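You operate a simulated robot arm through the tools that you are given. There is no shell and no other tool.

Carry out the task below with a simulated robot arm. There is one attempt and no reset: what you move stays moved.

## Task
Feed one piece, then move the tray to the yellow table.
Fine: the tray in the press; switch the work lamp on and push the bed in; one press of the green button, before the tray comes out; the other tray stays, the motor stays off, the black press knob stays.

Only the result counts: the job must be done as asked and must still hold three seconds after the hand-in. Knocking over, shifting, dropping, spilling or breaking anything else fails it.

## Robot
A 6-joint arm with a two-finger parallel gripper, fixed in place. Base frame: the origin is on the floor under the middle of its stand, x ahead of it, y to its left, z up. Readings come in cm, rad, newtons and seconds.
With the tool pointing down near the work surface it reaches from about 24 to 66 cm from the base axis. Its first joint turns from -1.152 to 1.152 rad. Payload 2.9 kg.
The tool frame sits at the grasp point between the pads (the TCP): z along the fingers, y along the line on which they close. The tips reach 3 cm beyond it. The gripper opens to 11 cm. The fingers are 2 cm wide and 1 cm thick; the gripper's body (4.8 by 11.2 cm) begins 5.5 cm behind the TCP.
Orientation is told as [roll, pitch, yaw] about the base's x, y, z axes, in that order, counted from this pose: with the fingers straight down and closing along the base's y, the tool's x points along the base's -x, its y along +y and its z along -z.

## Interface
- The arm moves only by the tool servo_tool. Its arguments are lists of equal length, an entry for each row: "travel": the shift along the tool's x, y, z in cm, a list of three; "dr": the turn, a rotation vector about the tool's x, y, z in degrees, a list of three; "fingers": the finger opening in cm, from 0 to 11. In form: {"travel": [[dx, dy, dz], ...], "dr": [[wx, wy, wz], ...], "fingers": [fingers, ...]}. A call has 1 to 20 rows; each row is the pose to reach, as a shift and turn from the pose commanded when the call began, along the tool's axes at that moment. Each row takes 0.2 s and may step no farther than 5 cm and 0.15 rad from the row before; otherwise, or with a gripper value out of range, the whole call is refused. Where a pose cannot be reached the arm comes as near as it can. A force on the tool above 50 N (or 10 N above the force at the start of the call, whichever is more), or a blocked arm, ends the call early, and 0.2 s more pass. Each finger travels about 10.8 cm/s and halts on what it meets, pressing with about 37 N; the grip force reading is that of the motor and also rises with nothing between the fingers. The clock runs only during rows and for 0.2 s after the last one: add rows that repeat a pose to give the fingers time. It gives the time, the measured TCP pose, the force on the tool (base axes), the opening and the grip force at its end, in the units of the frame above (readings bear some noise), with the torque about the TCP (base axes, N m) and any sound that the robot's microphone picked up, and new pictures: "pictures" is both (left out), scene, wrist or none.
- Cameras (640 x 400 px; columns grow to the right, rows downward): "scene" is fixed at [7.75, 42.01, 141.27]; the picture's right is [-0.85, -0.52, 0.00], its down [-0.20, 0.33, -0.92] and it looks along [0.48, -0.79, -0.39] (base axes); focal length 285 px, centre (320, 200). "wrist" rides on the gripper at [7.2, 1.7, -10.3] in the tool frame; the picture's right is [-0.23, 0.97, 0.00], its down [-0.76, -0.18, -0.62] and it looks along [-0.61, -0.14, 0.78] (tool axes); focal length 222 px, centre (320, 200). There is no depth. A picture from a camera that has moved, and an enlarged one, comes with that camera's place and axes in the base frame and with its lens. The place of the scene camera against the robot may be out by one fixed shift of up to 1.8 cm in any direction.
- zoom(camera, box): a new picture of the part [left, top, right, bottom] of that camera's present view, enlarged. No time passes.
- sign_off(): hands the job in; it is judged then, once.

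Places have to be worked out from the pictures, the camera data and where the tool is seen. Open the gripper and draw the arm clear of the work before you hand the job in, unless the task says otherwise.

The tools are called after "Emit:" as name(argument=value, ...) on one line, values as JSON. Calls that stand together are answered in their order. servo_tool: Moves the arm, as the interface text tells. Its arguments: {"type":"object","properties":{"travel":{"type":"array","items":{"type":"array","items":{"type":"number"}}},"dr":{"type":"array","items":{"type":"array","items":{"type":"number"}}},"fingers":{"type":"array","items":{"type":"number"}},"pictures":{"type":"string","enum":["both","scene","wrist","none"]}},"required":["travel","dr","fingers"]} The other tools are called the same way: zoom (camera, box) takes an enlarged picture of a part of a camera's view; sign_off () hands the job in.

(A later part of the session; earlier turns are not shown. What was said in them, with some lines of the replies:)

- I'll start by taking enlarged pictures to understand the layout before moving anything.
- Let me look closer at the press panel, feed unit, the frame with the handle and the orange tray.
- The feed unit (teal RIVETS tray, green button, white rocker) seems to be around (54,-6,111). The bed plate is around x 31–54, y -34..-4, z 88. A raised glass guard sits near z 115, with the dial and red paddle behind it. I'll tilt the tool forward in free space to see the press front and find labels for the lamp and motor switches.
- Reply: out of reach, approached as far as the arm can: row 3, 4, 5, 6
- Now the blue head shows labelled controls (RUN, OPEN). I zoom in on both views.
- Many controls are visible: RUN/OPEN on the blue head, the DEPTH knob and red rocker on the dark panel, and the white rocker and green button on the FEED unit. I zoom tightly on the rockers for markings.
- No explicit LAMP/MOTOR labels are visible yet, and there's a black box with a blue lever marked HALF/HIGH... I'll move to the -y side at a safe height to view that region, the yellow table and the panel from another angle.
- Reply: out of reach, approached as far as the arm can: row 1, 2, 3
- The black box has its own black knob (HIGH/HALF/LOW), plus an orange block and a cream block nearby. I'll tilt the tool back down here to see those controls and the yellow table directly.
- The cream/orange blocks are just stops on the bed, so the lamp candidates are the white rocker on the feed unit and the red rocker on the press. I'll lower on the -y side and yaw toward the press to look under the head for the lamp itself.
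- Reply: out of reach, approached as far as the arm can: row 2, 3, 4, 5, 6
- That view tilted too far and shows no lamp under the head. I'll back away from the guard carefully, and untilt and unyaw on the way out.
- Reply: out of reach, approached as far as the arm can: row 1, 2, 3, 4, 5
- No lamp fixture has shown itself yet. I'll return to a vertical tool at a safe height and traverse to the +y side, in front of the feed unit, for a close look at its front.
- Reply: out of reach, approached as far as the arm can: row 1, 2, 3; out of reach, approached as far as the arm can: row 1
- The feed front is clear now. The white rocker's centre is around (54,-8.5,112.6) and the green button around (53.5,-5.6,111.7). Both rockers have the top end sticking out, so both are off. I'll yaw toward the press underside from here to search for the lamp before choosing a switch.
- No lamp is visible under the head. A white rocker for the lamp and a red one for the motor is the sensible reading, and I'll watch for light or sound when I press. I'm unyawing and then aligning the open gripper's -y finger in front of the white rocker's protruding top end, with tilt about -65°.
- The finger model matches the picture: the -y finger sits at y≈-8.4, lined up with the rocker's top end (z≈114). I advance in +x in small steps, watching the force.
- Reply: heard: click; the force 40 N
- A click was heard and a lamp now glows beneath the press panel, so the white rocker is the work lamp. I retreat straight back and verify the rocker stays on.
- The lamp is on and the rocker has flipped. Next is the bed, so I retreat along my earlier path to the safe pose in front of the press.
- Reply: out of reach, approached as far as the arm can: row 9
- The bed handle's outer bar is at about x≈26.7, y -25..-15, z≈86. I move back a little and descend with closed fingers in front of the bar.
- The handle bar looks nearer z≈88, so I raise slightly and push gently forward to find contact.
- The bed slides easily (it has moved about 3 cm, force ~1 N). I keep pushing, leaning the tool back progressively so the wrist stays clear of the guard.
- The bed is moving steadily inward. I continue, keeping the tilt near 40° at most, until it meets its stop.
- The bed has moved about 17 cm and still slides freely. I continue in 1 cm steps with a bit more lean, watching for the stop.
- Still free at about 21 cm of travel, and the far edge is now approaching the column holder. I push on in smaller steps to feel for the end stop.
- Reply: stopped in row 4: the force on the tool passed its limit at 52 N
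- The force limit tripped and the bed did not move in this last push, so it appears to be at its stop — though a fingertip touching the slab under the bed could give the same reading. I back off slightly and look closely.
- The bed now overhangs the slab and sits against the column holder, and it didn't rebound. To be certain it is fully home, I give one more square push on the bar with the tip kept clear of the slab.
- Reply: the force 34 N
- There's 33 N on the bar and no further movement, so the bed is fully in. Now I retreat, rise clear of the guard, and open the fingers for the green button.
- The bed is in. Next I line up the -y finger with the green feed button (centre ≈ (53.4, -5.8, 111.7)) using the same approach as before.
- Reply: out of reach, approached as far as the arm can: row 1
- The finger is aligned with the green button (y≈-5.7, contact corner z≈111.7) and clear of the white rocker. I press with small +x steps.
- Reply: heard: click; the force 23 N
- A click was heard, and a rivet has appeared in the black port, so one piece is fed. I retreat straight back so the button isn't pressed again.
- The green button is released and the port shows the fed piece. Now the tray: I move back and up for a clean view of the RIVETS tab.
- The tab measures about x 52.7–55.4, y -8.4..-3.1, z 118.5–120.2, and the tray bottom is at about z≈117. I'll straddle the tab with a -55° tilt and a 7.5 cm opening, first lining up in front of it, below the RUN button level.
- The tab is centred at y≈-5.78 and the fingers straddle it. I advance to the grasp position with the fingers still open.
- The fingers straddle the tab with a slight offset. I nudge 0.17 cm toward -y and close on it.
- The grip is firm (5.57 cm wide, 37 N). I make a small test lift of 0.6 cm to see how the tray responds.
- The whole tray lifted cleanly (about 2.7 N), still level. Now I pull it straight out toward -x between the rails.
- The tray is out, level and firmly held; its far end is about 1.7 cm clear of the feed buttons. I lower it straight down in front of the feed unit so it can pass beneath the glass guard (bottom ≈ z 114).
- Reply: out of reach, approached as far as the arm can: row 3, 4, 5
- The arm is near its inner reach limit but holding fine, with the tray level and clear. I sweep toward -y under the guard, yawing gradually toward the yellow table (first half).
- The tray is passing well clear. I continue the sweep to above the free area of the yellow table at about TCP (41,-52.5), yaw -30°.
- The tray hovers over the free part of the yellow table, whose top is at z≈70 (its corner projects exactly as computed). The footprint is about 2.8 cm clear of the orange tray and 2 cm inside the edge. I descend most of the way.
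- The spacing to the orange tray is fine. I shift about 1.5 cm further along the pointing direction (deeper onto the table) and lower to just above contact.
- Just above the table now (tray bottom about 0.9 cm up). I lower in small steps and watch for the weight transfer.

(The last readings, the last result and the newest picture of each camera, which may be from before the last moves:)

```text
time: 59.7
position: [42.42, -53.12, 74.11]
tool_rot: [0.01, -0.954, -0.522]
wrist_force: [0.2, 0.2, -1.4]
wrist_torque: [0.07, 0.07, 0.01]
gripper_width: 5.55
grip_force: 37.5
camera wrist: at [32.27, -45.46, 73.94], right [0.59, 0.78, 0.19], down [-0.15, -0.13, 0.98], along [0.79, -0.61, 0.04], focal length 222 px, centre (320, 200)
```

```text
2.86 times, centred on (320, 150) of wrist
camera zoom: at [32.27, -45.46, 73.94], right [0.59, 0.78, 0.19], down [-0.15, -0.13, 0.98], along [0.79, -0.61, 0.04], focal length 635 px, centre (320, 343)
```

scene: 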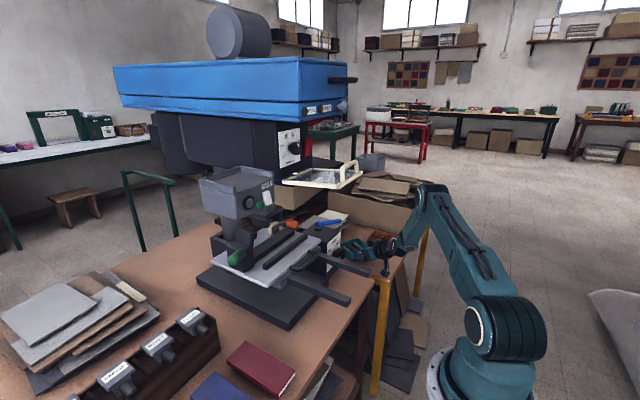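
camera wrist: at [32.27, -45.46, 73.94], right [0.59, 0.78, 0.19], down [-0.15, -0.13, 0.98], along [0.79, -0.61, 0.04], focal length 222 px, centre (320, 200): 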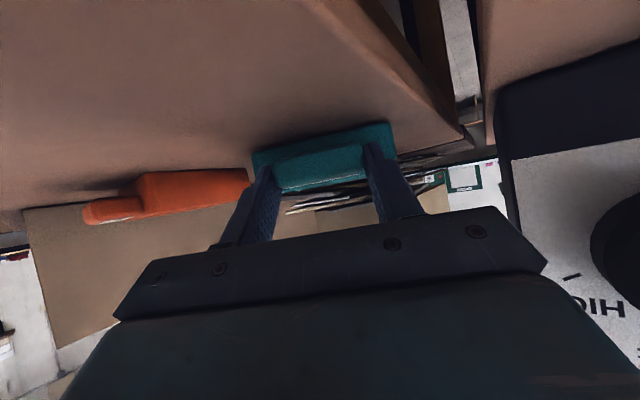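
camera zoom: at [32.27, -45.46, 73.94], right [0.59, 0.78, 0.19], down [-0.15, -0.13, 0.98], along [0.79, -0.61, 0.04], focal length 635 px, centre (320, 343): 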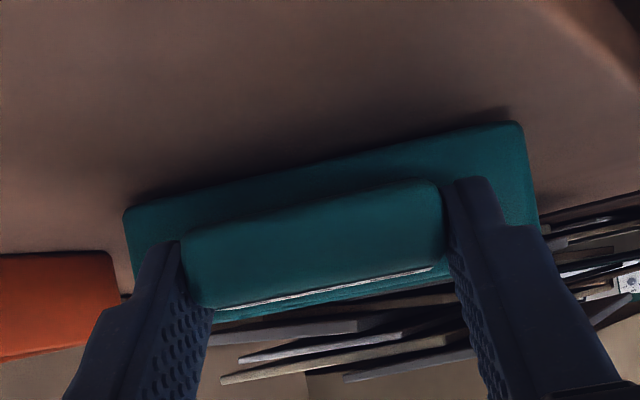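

Emit:
servo_tool(travel=[[0.2, 0, 0.14], [0.41, 0, 0.29], [0.41, 0, 0.29]], dr=[[0, 0, 0], [0, 0, 0], [0, 0, 0]], fingers=[3, 3, 3], pictures="wrist")

Emit:
zoom(camera="wrist", box=[220, 80, 420, 220])

```text
time: 60.5
position: [42.57, -53.14, 73.72]
tool_rot: [0.009, -0.96, -0.522]
wrist_force: [-1.7, 1.6, 6.8]
wrist_torque: [-0.22, -0.91, 0.08]
gripper_width: 5.56
grip_force: 37.1
camera wrist: at [32.36, -45.5, 73.6], right [0.59, 0.78, 0.19], down [-0.15, -0.12, 0.98], along [0.79, -0.61, 0.05], focal length 222 px, centre (320, 200)
```

wrist: 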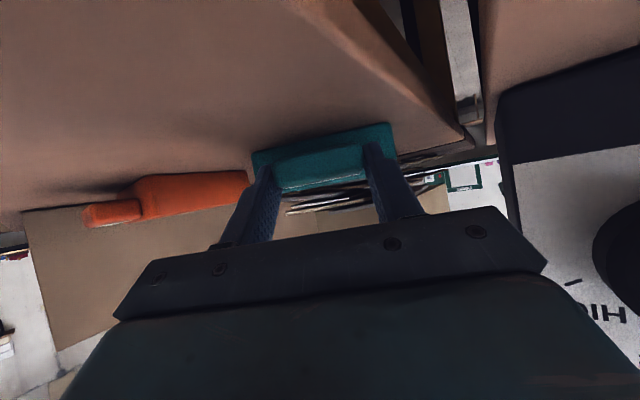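

```text
2.86 times, centred on (320, 150) of wrist
camera zoom: at [32.36, -45.5, 73.6], right [0.59, 0.78, 0.19], down [-0.15, -0.12, 0.98], along [0.79, -0.61, 0.05], focal length 635 px, centre (320, 343)
```

zoom: 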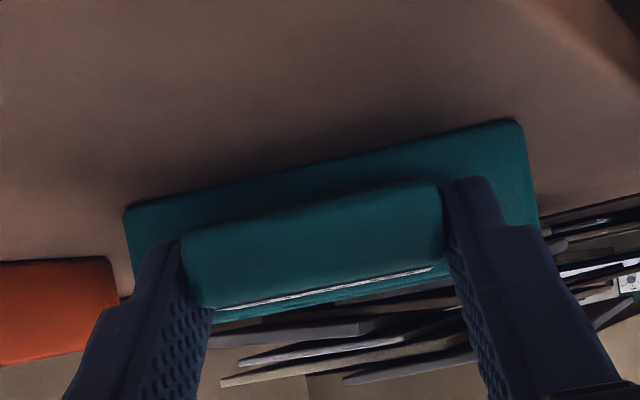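

The force flipped to +6.8 N with a pitch torque, so the far edge of the tray has touched first. I lower 0.3 cm while pitching the nose up slightly to lay it flat.

Emit:
servo_tool(travel=[[0.12, 0, 0.09], [0.25, 0, 0.17], [0.25, 0, 0.17]], dr=[[0, -0.7, 0], [0, -1.4, 0], [0, -1.4, 0]], fingers=[3, 3, 3], pictures="wrist")

Emit:
zoom(camera="wrist", box=[220, 80, 420, 220])

Emit:
zoom(camera="scene", box=[335, 225, 405, 275])

```text
time: 61.3
position: [42.66, -53.31, 73.67]
tool_rot: [0.009, -0.988, -0.522]
wrist_force: [-5.1, 7.0, 25.9]
wrist_torque: [0.05, -0.64, 0.13]
gripper_width: 5.54
grip_force: 36.8
camera wrist: at [32.39, -45.58, 73.14], right [0.59, 0.79, 0.19], down [-0.18, -0.11, 0.98], along [0.79, -0.61, 0.07], focal length 222 px, centre (320, 200)
```

wrist: 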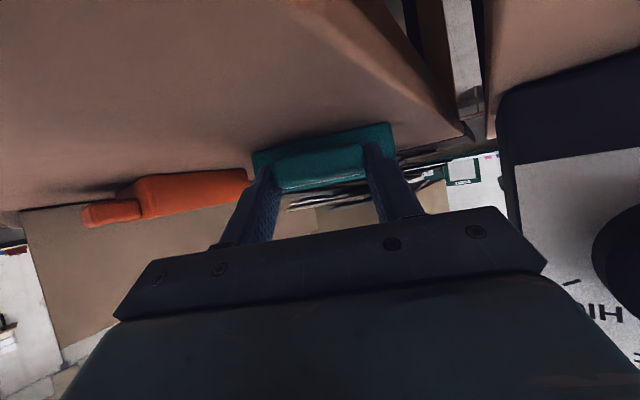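

```text
2.86 times, centred on (320, 150) of wrist
camera zoom: at [32.39, -45.58, 73.14], right [0.59, 0.79, 0.19], down [-0.18, -0.11, 0.98], along [0.79, -0.61, 0.07], focal length 635 px, centre (320, 343)
```

zoom: 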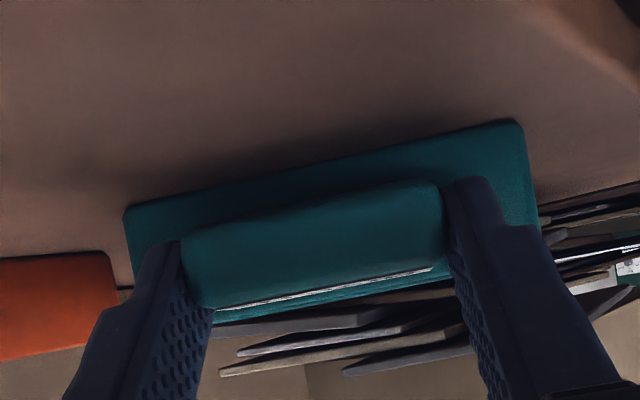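

```text
8.00 times, centred on (370, 250) of scene
camera zoom: at [7.7, 42.07, 141.25], right [-0.85, -0.52, 0.0], down [-0.2, 0.33, -0.92], along [0.48, -0.79, -0.39], focal length 2281 px, centre (-80, -200)
```

zoom: 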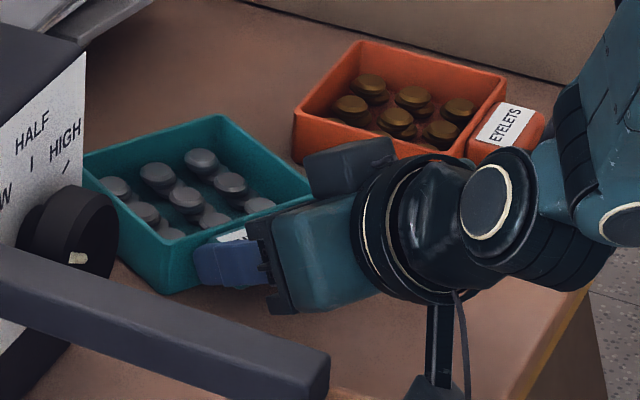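

The tray is now pressed flat (26 N). I relax 0.2 cm upward and check before opening.

Emit:
servo_tool(travel=[[-0.08, 0, -0.06], [-0.17, 0, -0.12], [-0.17, 0, -0.12]], dr=[[0, 0, 0], [0, 0, 0], [0, 0, 0]], fingers=[3, 3, 3], pictures="none")

```text
time: 62.1
position: [42.45, -53.2, 73.62]
tool_rot: [0.009, -0.982, -0.519]
wrist_force: [6.4, -1.6, 17.0]
wrist_torque: [-0.23, -0.62, 0.02]
gripper_width: 5.54
grip_force: 36.7
```

Emit:
servo_tool(travel=[[-0.1, 0, -0.07], [-0.16, 0, -0.12], [-0.16, 0, -0.12]], dr=[[0, 0, 0], [0, 0, 0], [0, 0, 0]], fingers=[3, 3, 3], pictures="none")

```text
time: 62.9
position: [42.44, -53.14, 73.62]
tool_rot: [0.008, -0.978, -0.525]
wrist_force: [1.9, -3.1, 9.9]
wrist_torque: [-0.4, -0.19, -0.01]
gripper_width: 5.57
grip_force: 37.4
```

Emit:
servo_tool(travel=[[-0.08, 0, -0.06], [-0.12, 0, -0.09], [-0.12, 0, -0.09]], dr=[[0, 0, 0], [0, 0, 0], [0, 0, 0]], fingers=[3, 3, 3], pictures="wrist")

Emit:
zoom(camera="wrist", box=[220, 80, 420, 220])

```text
time: 63.7
position: [42.37, -53.0, 73.67]
tool_rot: [0.013, -0.974, -0.526]
wrist_force: [-1.1, -0.2, 2.3]
wrist_torque: [-0.18, 0.11, -0.12]
gripper_width: 5.55
grip_force: 37.0
camera wrist: at [32.14, -45.39, 73.33], right [0.59, 0.78, 0.2], down [-0.17, -0.12, 0.98], along [0.79, -0.61, 0.06], focal length 222 px, centre (320, 200)
```

wrist: 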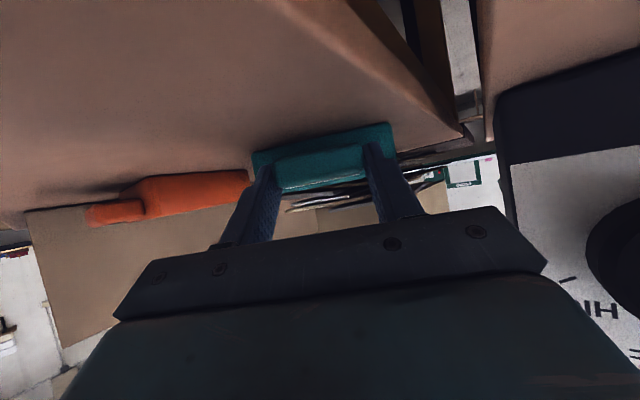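

```text
2.86 times, centred on (320, 150) of wrist
camera zoom: at [32.14, -45.39, 73.33], right [0.59, 0.78, 0.2], down [-0.17, -0.12, 0.98], along [0.79, -0.61, 0.06], focal length 635 px, centre (320, 343)
```

zoom: 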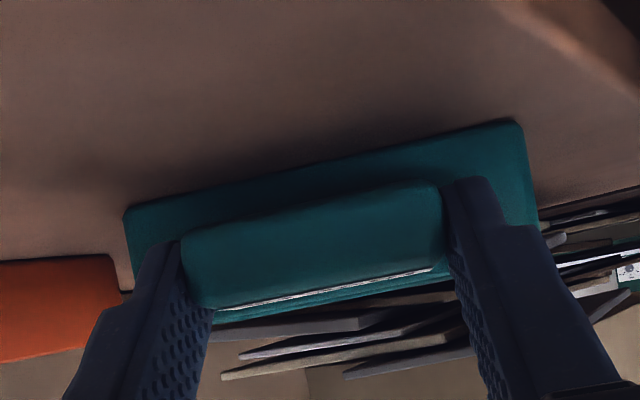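

The contact force is now gentle (about 2 N) and the tray rests on the table. I open the fingers in place.

Emit:
servo_tool(travel=[[0, 0, 0], [0, 0, 0], [0, 0, 0], [0, 0, 0]], dr=[[0, 0, 0], [0, 0, 0], [0, 0, 0], [0, 0, 0]], fingers=[6, 7, 8, 8], pictures="both")

Emit:
zoom(camera="wrist", box=[220, 80, 420, 220])

Emit:
zoom(camera="scene", box=[335, 225, 405, 275])

```text
time: 64.7
position: [42.44, -52.96, 73.67]
tool_rot: [0.01, -0.98, -0.523]
wrist_force: [-0.5, 0.6, 1.1]
wrist_torque: [0.02, -0.02, -0.02]
gripper_width: 8.01
grip_force: 0.0
camera wrist: at [32.22, -45.46, 73.42], right [0.59, 0.78, 0.19], down [-0.17, -0.11, 0.98], along [0.79, -0.61, 0.07], focal length 222 px, centre (320, 200)
```

scene: 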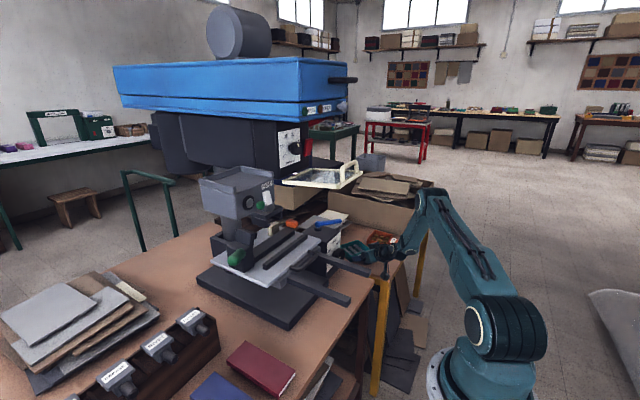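
wrist: 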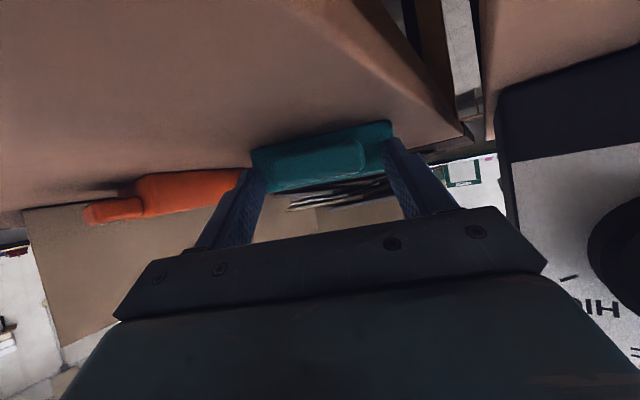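

```text
2.86 times, centred on (320, 150) of wrist
camera zoom: at [32.22, -45.46, 73.42], right [0.59, 0.78, 0.19], down [-0.17, -0.11, 0.98], along [0.79, -0.61, 0.07], focal length 635 px, centre (320, 343)
```

zoom: 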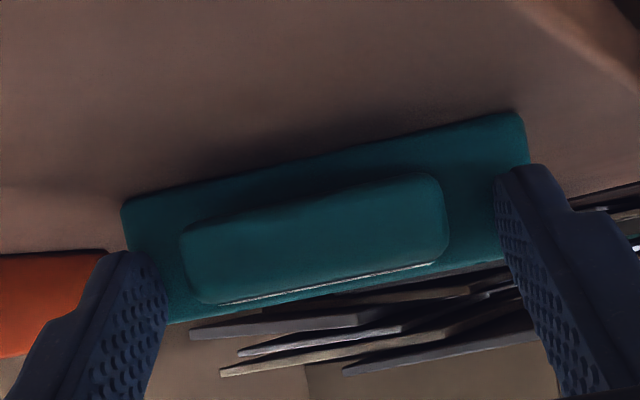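

```text
8.00 times, centred on (370, 250) of scene
camera zoom: at [7.75, 42.01, 141.27], right [-0.85, -0.52, 0.0], down [-0.2, 0.33, -0.92], along [0.48, -0.79, -0.39], focal length 2281 px, centre (-80, -200)
```

zoom: 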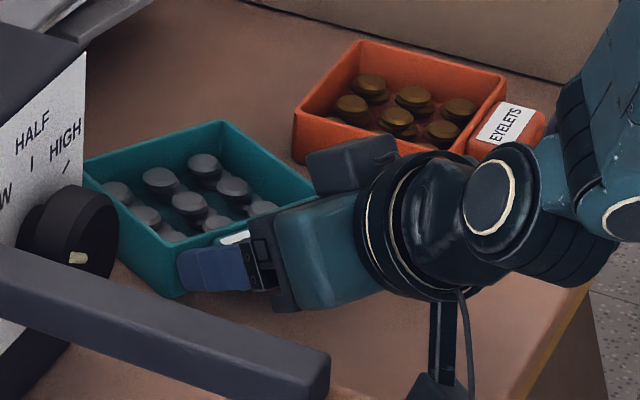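

Released cleanly and the tray sits flat. I withdraw the fingers back along the tool axis and then rise clear.

Emit:
servo_tool(travel=[[0, 0, -1.5], [0, 0, -3.5], [0, 0, -6], [-2.49, 0, -7.67], [-4.98, 0, -9.34], [-7.47, 0, -11.0], [-9.97, 0, -12.7], [-12.46, 0, -14.36], [-14.95, 0, -16.0]], dr=[[0, 0, 0], [0, 0, 0], [0, 0, 0], [0, 0, 0], [0, 0, 0], [0, 0, 0], [0, 0, 0], [0, 0, 0], [0, 0, 0]], fingers=[8, 8, 8, 8, 8, 8, 8, 8, 8], pictures="both")

Emit:
zoom(camera="scene", box=[315, 205, 425, 290])

Emit:
zoom(camera="scene", box=[190, 130, 370, 290])

```text
time: 66.7
position: [38.72, -50.34, 95.27]
tool_rot: [0.008, -0.98, -0.523]
wrist_force: [-0.7, -0.2, -0.6]
wrist_torque: [0.0, 0.04, 0.0]
gripper_width: 7.98
grip_force: 0.1
out of reach, approached as far as the arm can: row 3, 4, 5, 6, 7, 8, 9
camera wrist: at [28.56, -42.77, 94.97], right [0.59, 0.78, 0.19], down [-0.17, -0.11, 0.98], along [0.79, -0.61, 0.07], focal length 222 px, centre (320, 200)
```

scene: 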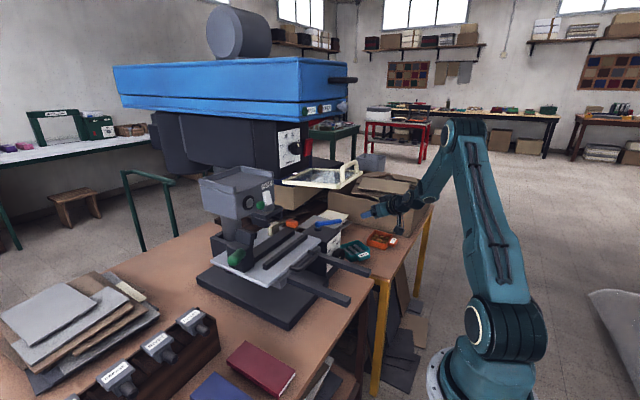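
wrist: 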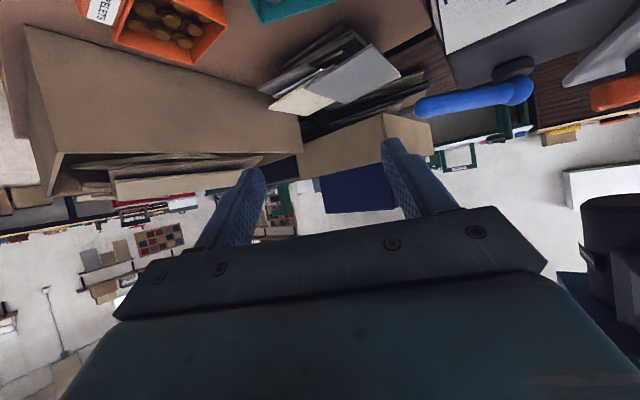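

```text
4.71 times, centred on (370, 248) of scene
camera zoom: at [7.75, 42.01, 141.26], right [-0.85, -0.52, 0.0], down [-0.2, 0.33, -0.92], along [0.48, -0.79, -0.39], focal length 1342 px, centre (85, -24)
```

zoom: 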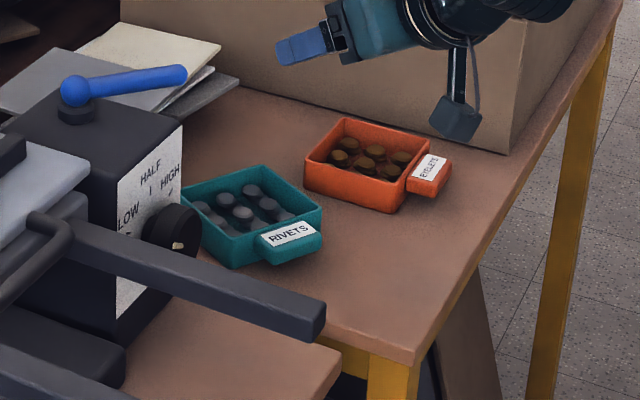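

```text
2.50 times, centred on (280, 210) of scene
camera zoom: at [7.75, 42.01, 141.26], right [-0.85, -0.52, 0.0], down [-0.2, 0.33, -0.92], along [0.48, -0.79, -0.39], focal length 713 px, centre (420, 175)
```

zoom: 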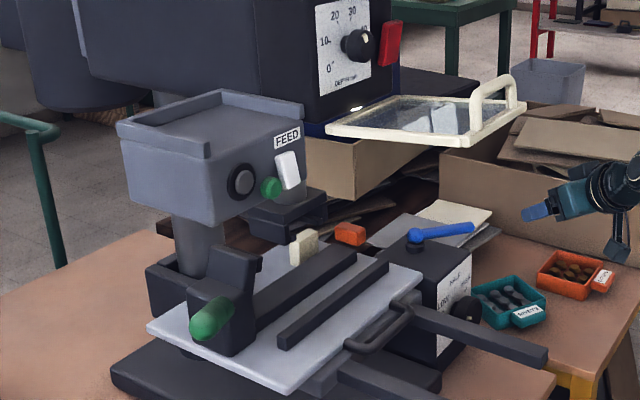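

The RIVETS tray stands flat on the yellow table, with the orange tray untouched, the lamp glowing, the bed in, and the red rocker and DEPTH knob unchanged. I draw the arm back and up, clear of the work.

Emit:
servo_tool(travel=[[-0.87, 0.52, -2.5], [-1.75, 1.04, -5.0], [-2.62, 1.56, -7.5], [-3.5, 2.08, -10.0], [-4.37, 2.6, -12.6], [-5.24, 3.12, -15.1], [-6.12, 3.64, -17.6], [-6.99, 4.16, -20.1]], dr=[[0, 7, 0], [0, 14, 0], [0, 21, 0], [0, 28, 0], [0, 35, 0], [0, 42, 0], [0, 49, 0], [0, 56, 0]], fingers=[8, 8, 9, 9, 10, 10, 11, 11], pictures="both")

Emit:
zoom(camera="wrist", box=[160, 0, 520, 220])

Emit:
zoom(camera="scene", box=[220, 120, 340, 220])

```text
time: 68.5
position: [29.71, -40.51, 112.32]
tool_rot: [0.006, -0.003, -0.515]
wrist_force: [0.2, 0.3, -1.0]
wrist_torque: [0.02, 0.0, 0.01]
gripper_width: 11.0
grip_force: 0.1
camera wrist: at [24.13, -35.54, 122.54], right [0.68, 0.74, 0.01], down [0.57, -0.53, 0.62], along [0.46, -0.42, -0.78], focal length 222 px, centre (320, 200)
```

scene: 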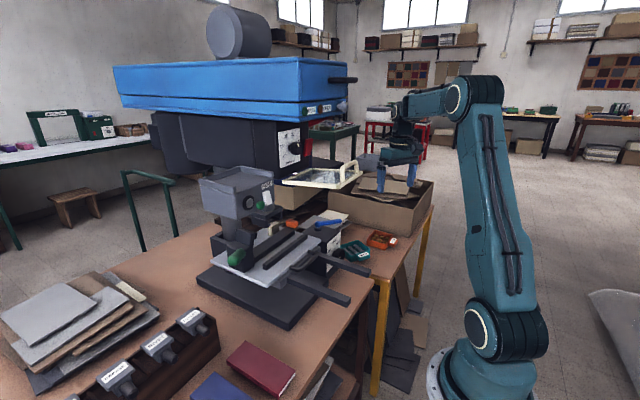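
wrist: 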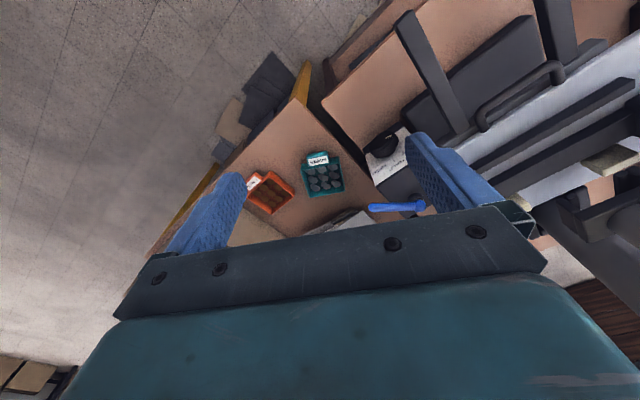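

```text
1.78 times, centred on (340, 110) of wrist
camera zoom: at [24.13, -35.54, 122.54], right [0.68, 0.74, 0.01], down [0.57, -0.53, 0.62], along [0.46, -0.42, -0.78], focal length 395 px, centre (284, 360)
```

zoom: 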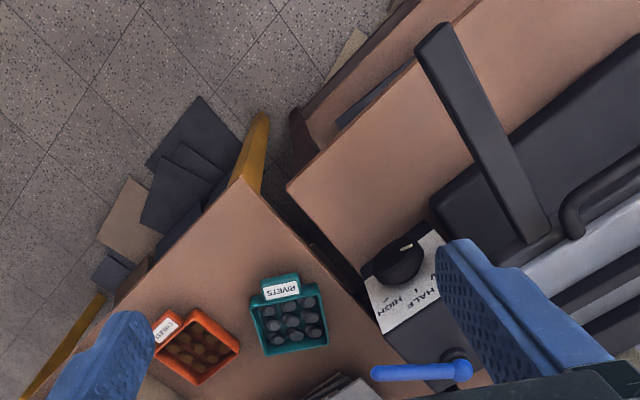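

```text
4.00 times, centred on (280, 170) of scene
camera zoom: at [7.75, 42.01, 141.26], right [-0.85, -0.52, 0.0], down [-0.2, 0.33, -0.92], along [0.48, -0.79, -0.39], focal length 1140 px, centre (480, 320)
```

zoom: 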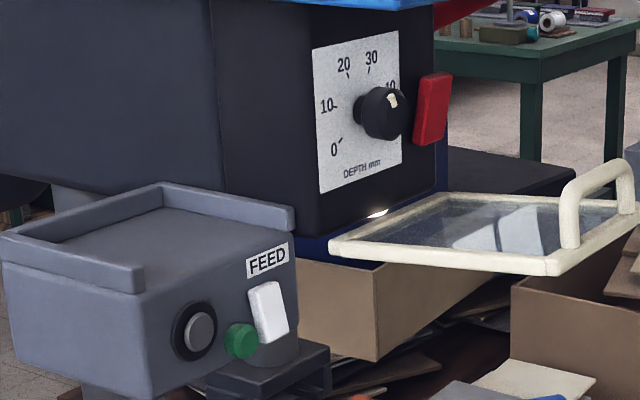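

Final check: the RIVETS tray is fully on the yellow table with all its pieces, and the orange tray is in its place. The lamp is lit, the white rocker is on and one piece shows in the port. The bed is home, and the red motor rocker and DEPTH knob are unchanged. The gripper is open and clear, so I hand in.

Emit:
sign_off()

```text
The job is handed in.
```

I did every step you asked for and handed the job in. I don't have the judging result.

- **Work lamp:** on. The switches carry no labels, so I took the white rocker on the feed unit to be the lamp. It clicked, and a light came on under the press panel.
- **Bed:** pushed in about 21 cm to its stop. A second push of about 33 N did not move it further.
- **Feed:** one press of the green button on the feed unit, made before the tray came out. It clicked once, and a piece showed in the round port beside it.
- **Tray:** the teal RIVETS tray from the press now lies flat on the yellow table, well on the table and a few centimetres clear of the orange tray. None of the pieces spilled.
- **Left alone:** I didn't touch the orange EYELETS tray, the red rocker (which I took to be the motor switch) or the black DEPTH knob. All three look unchanged in the last pictures.

The gripper is open and the arm is drawn back clear of the work.
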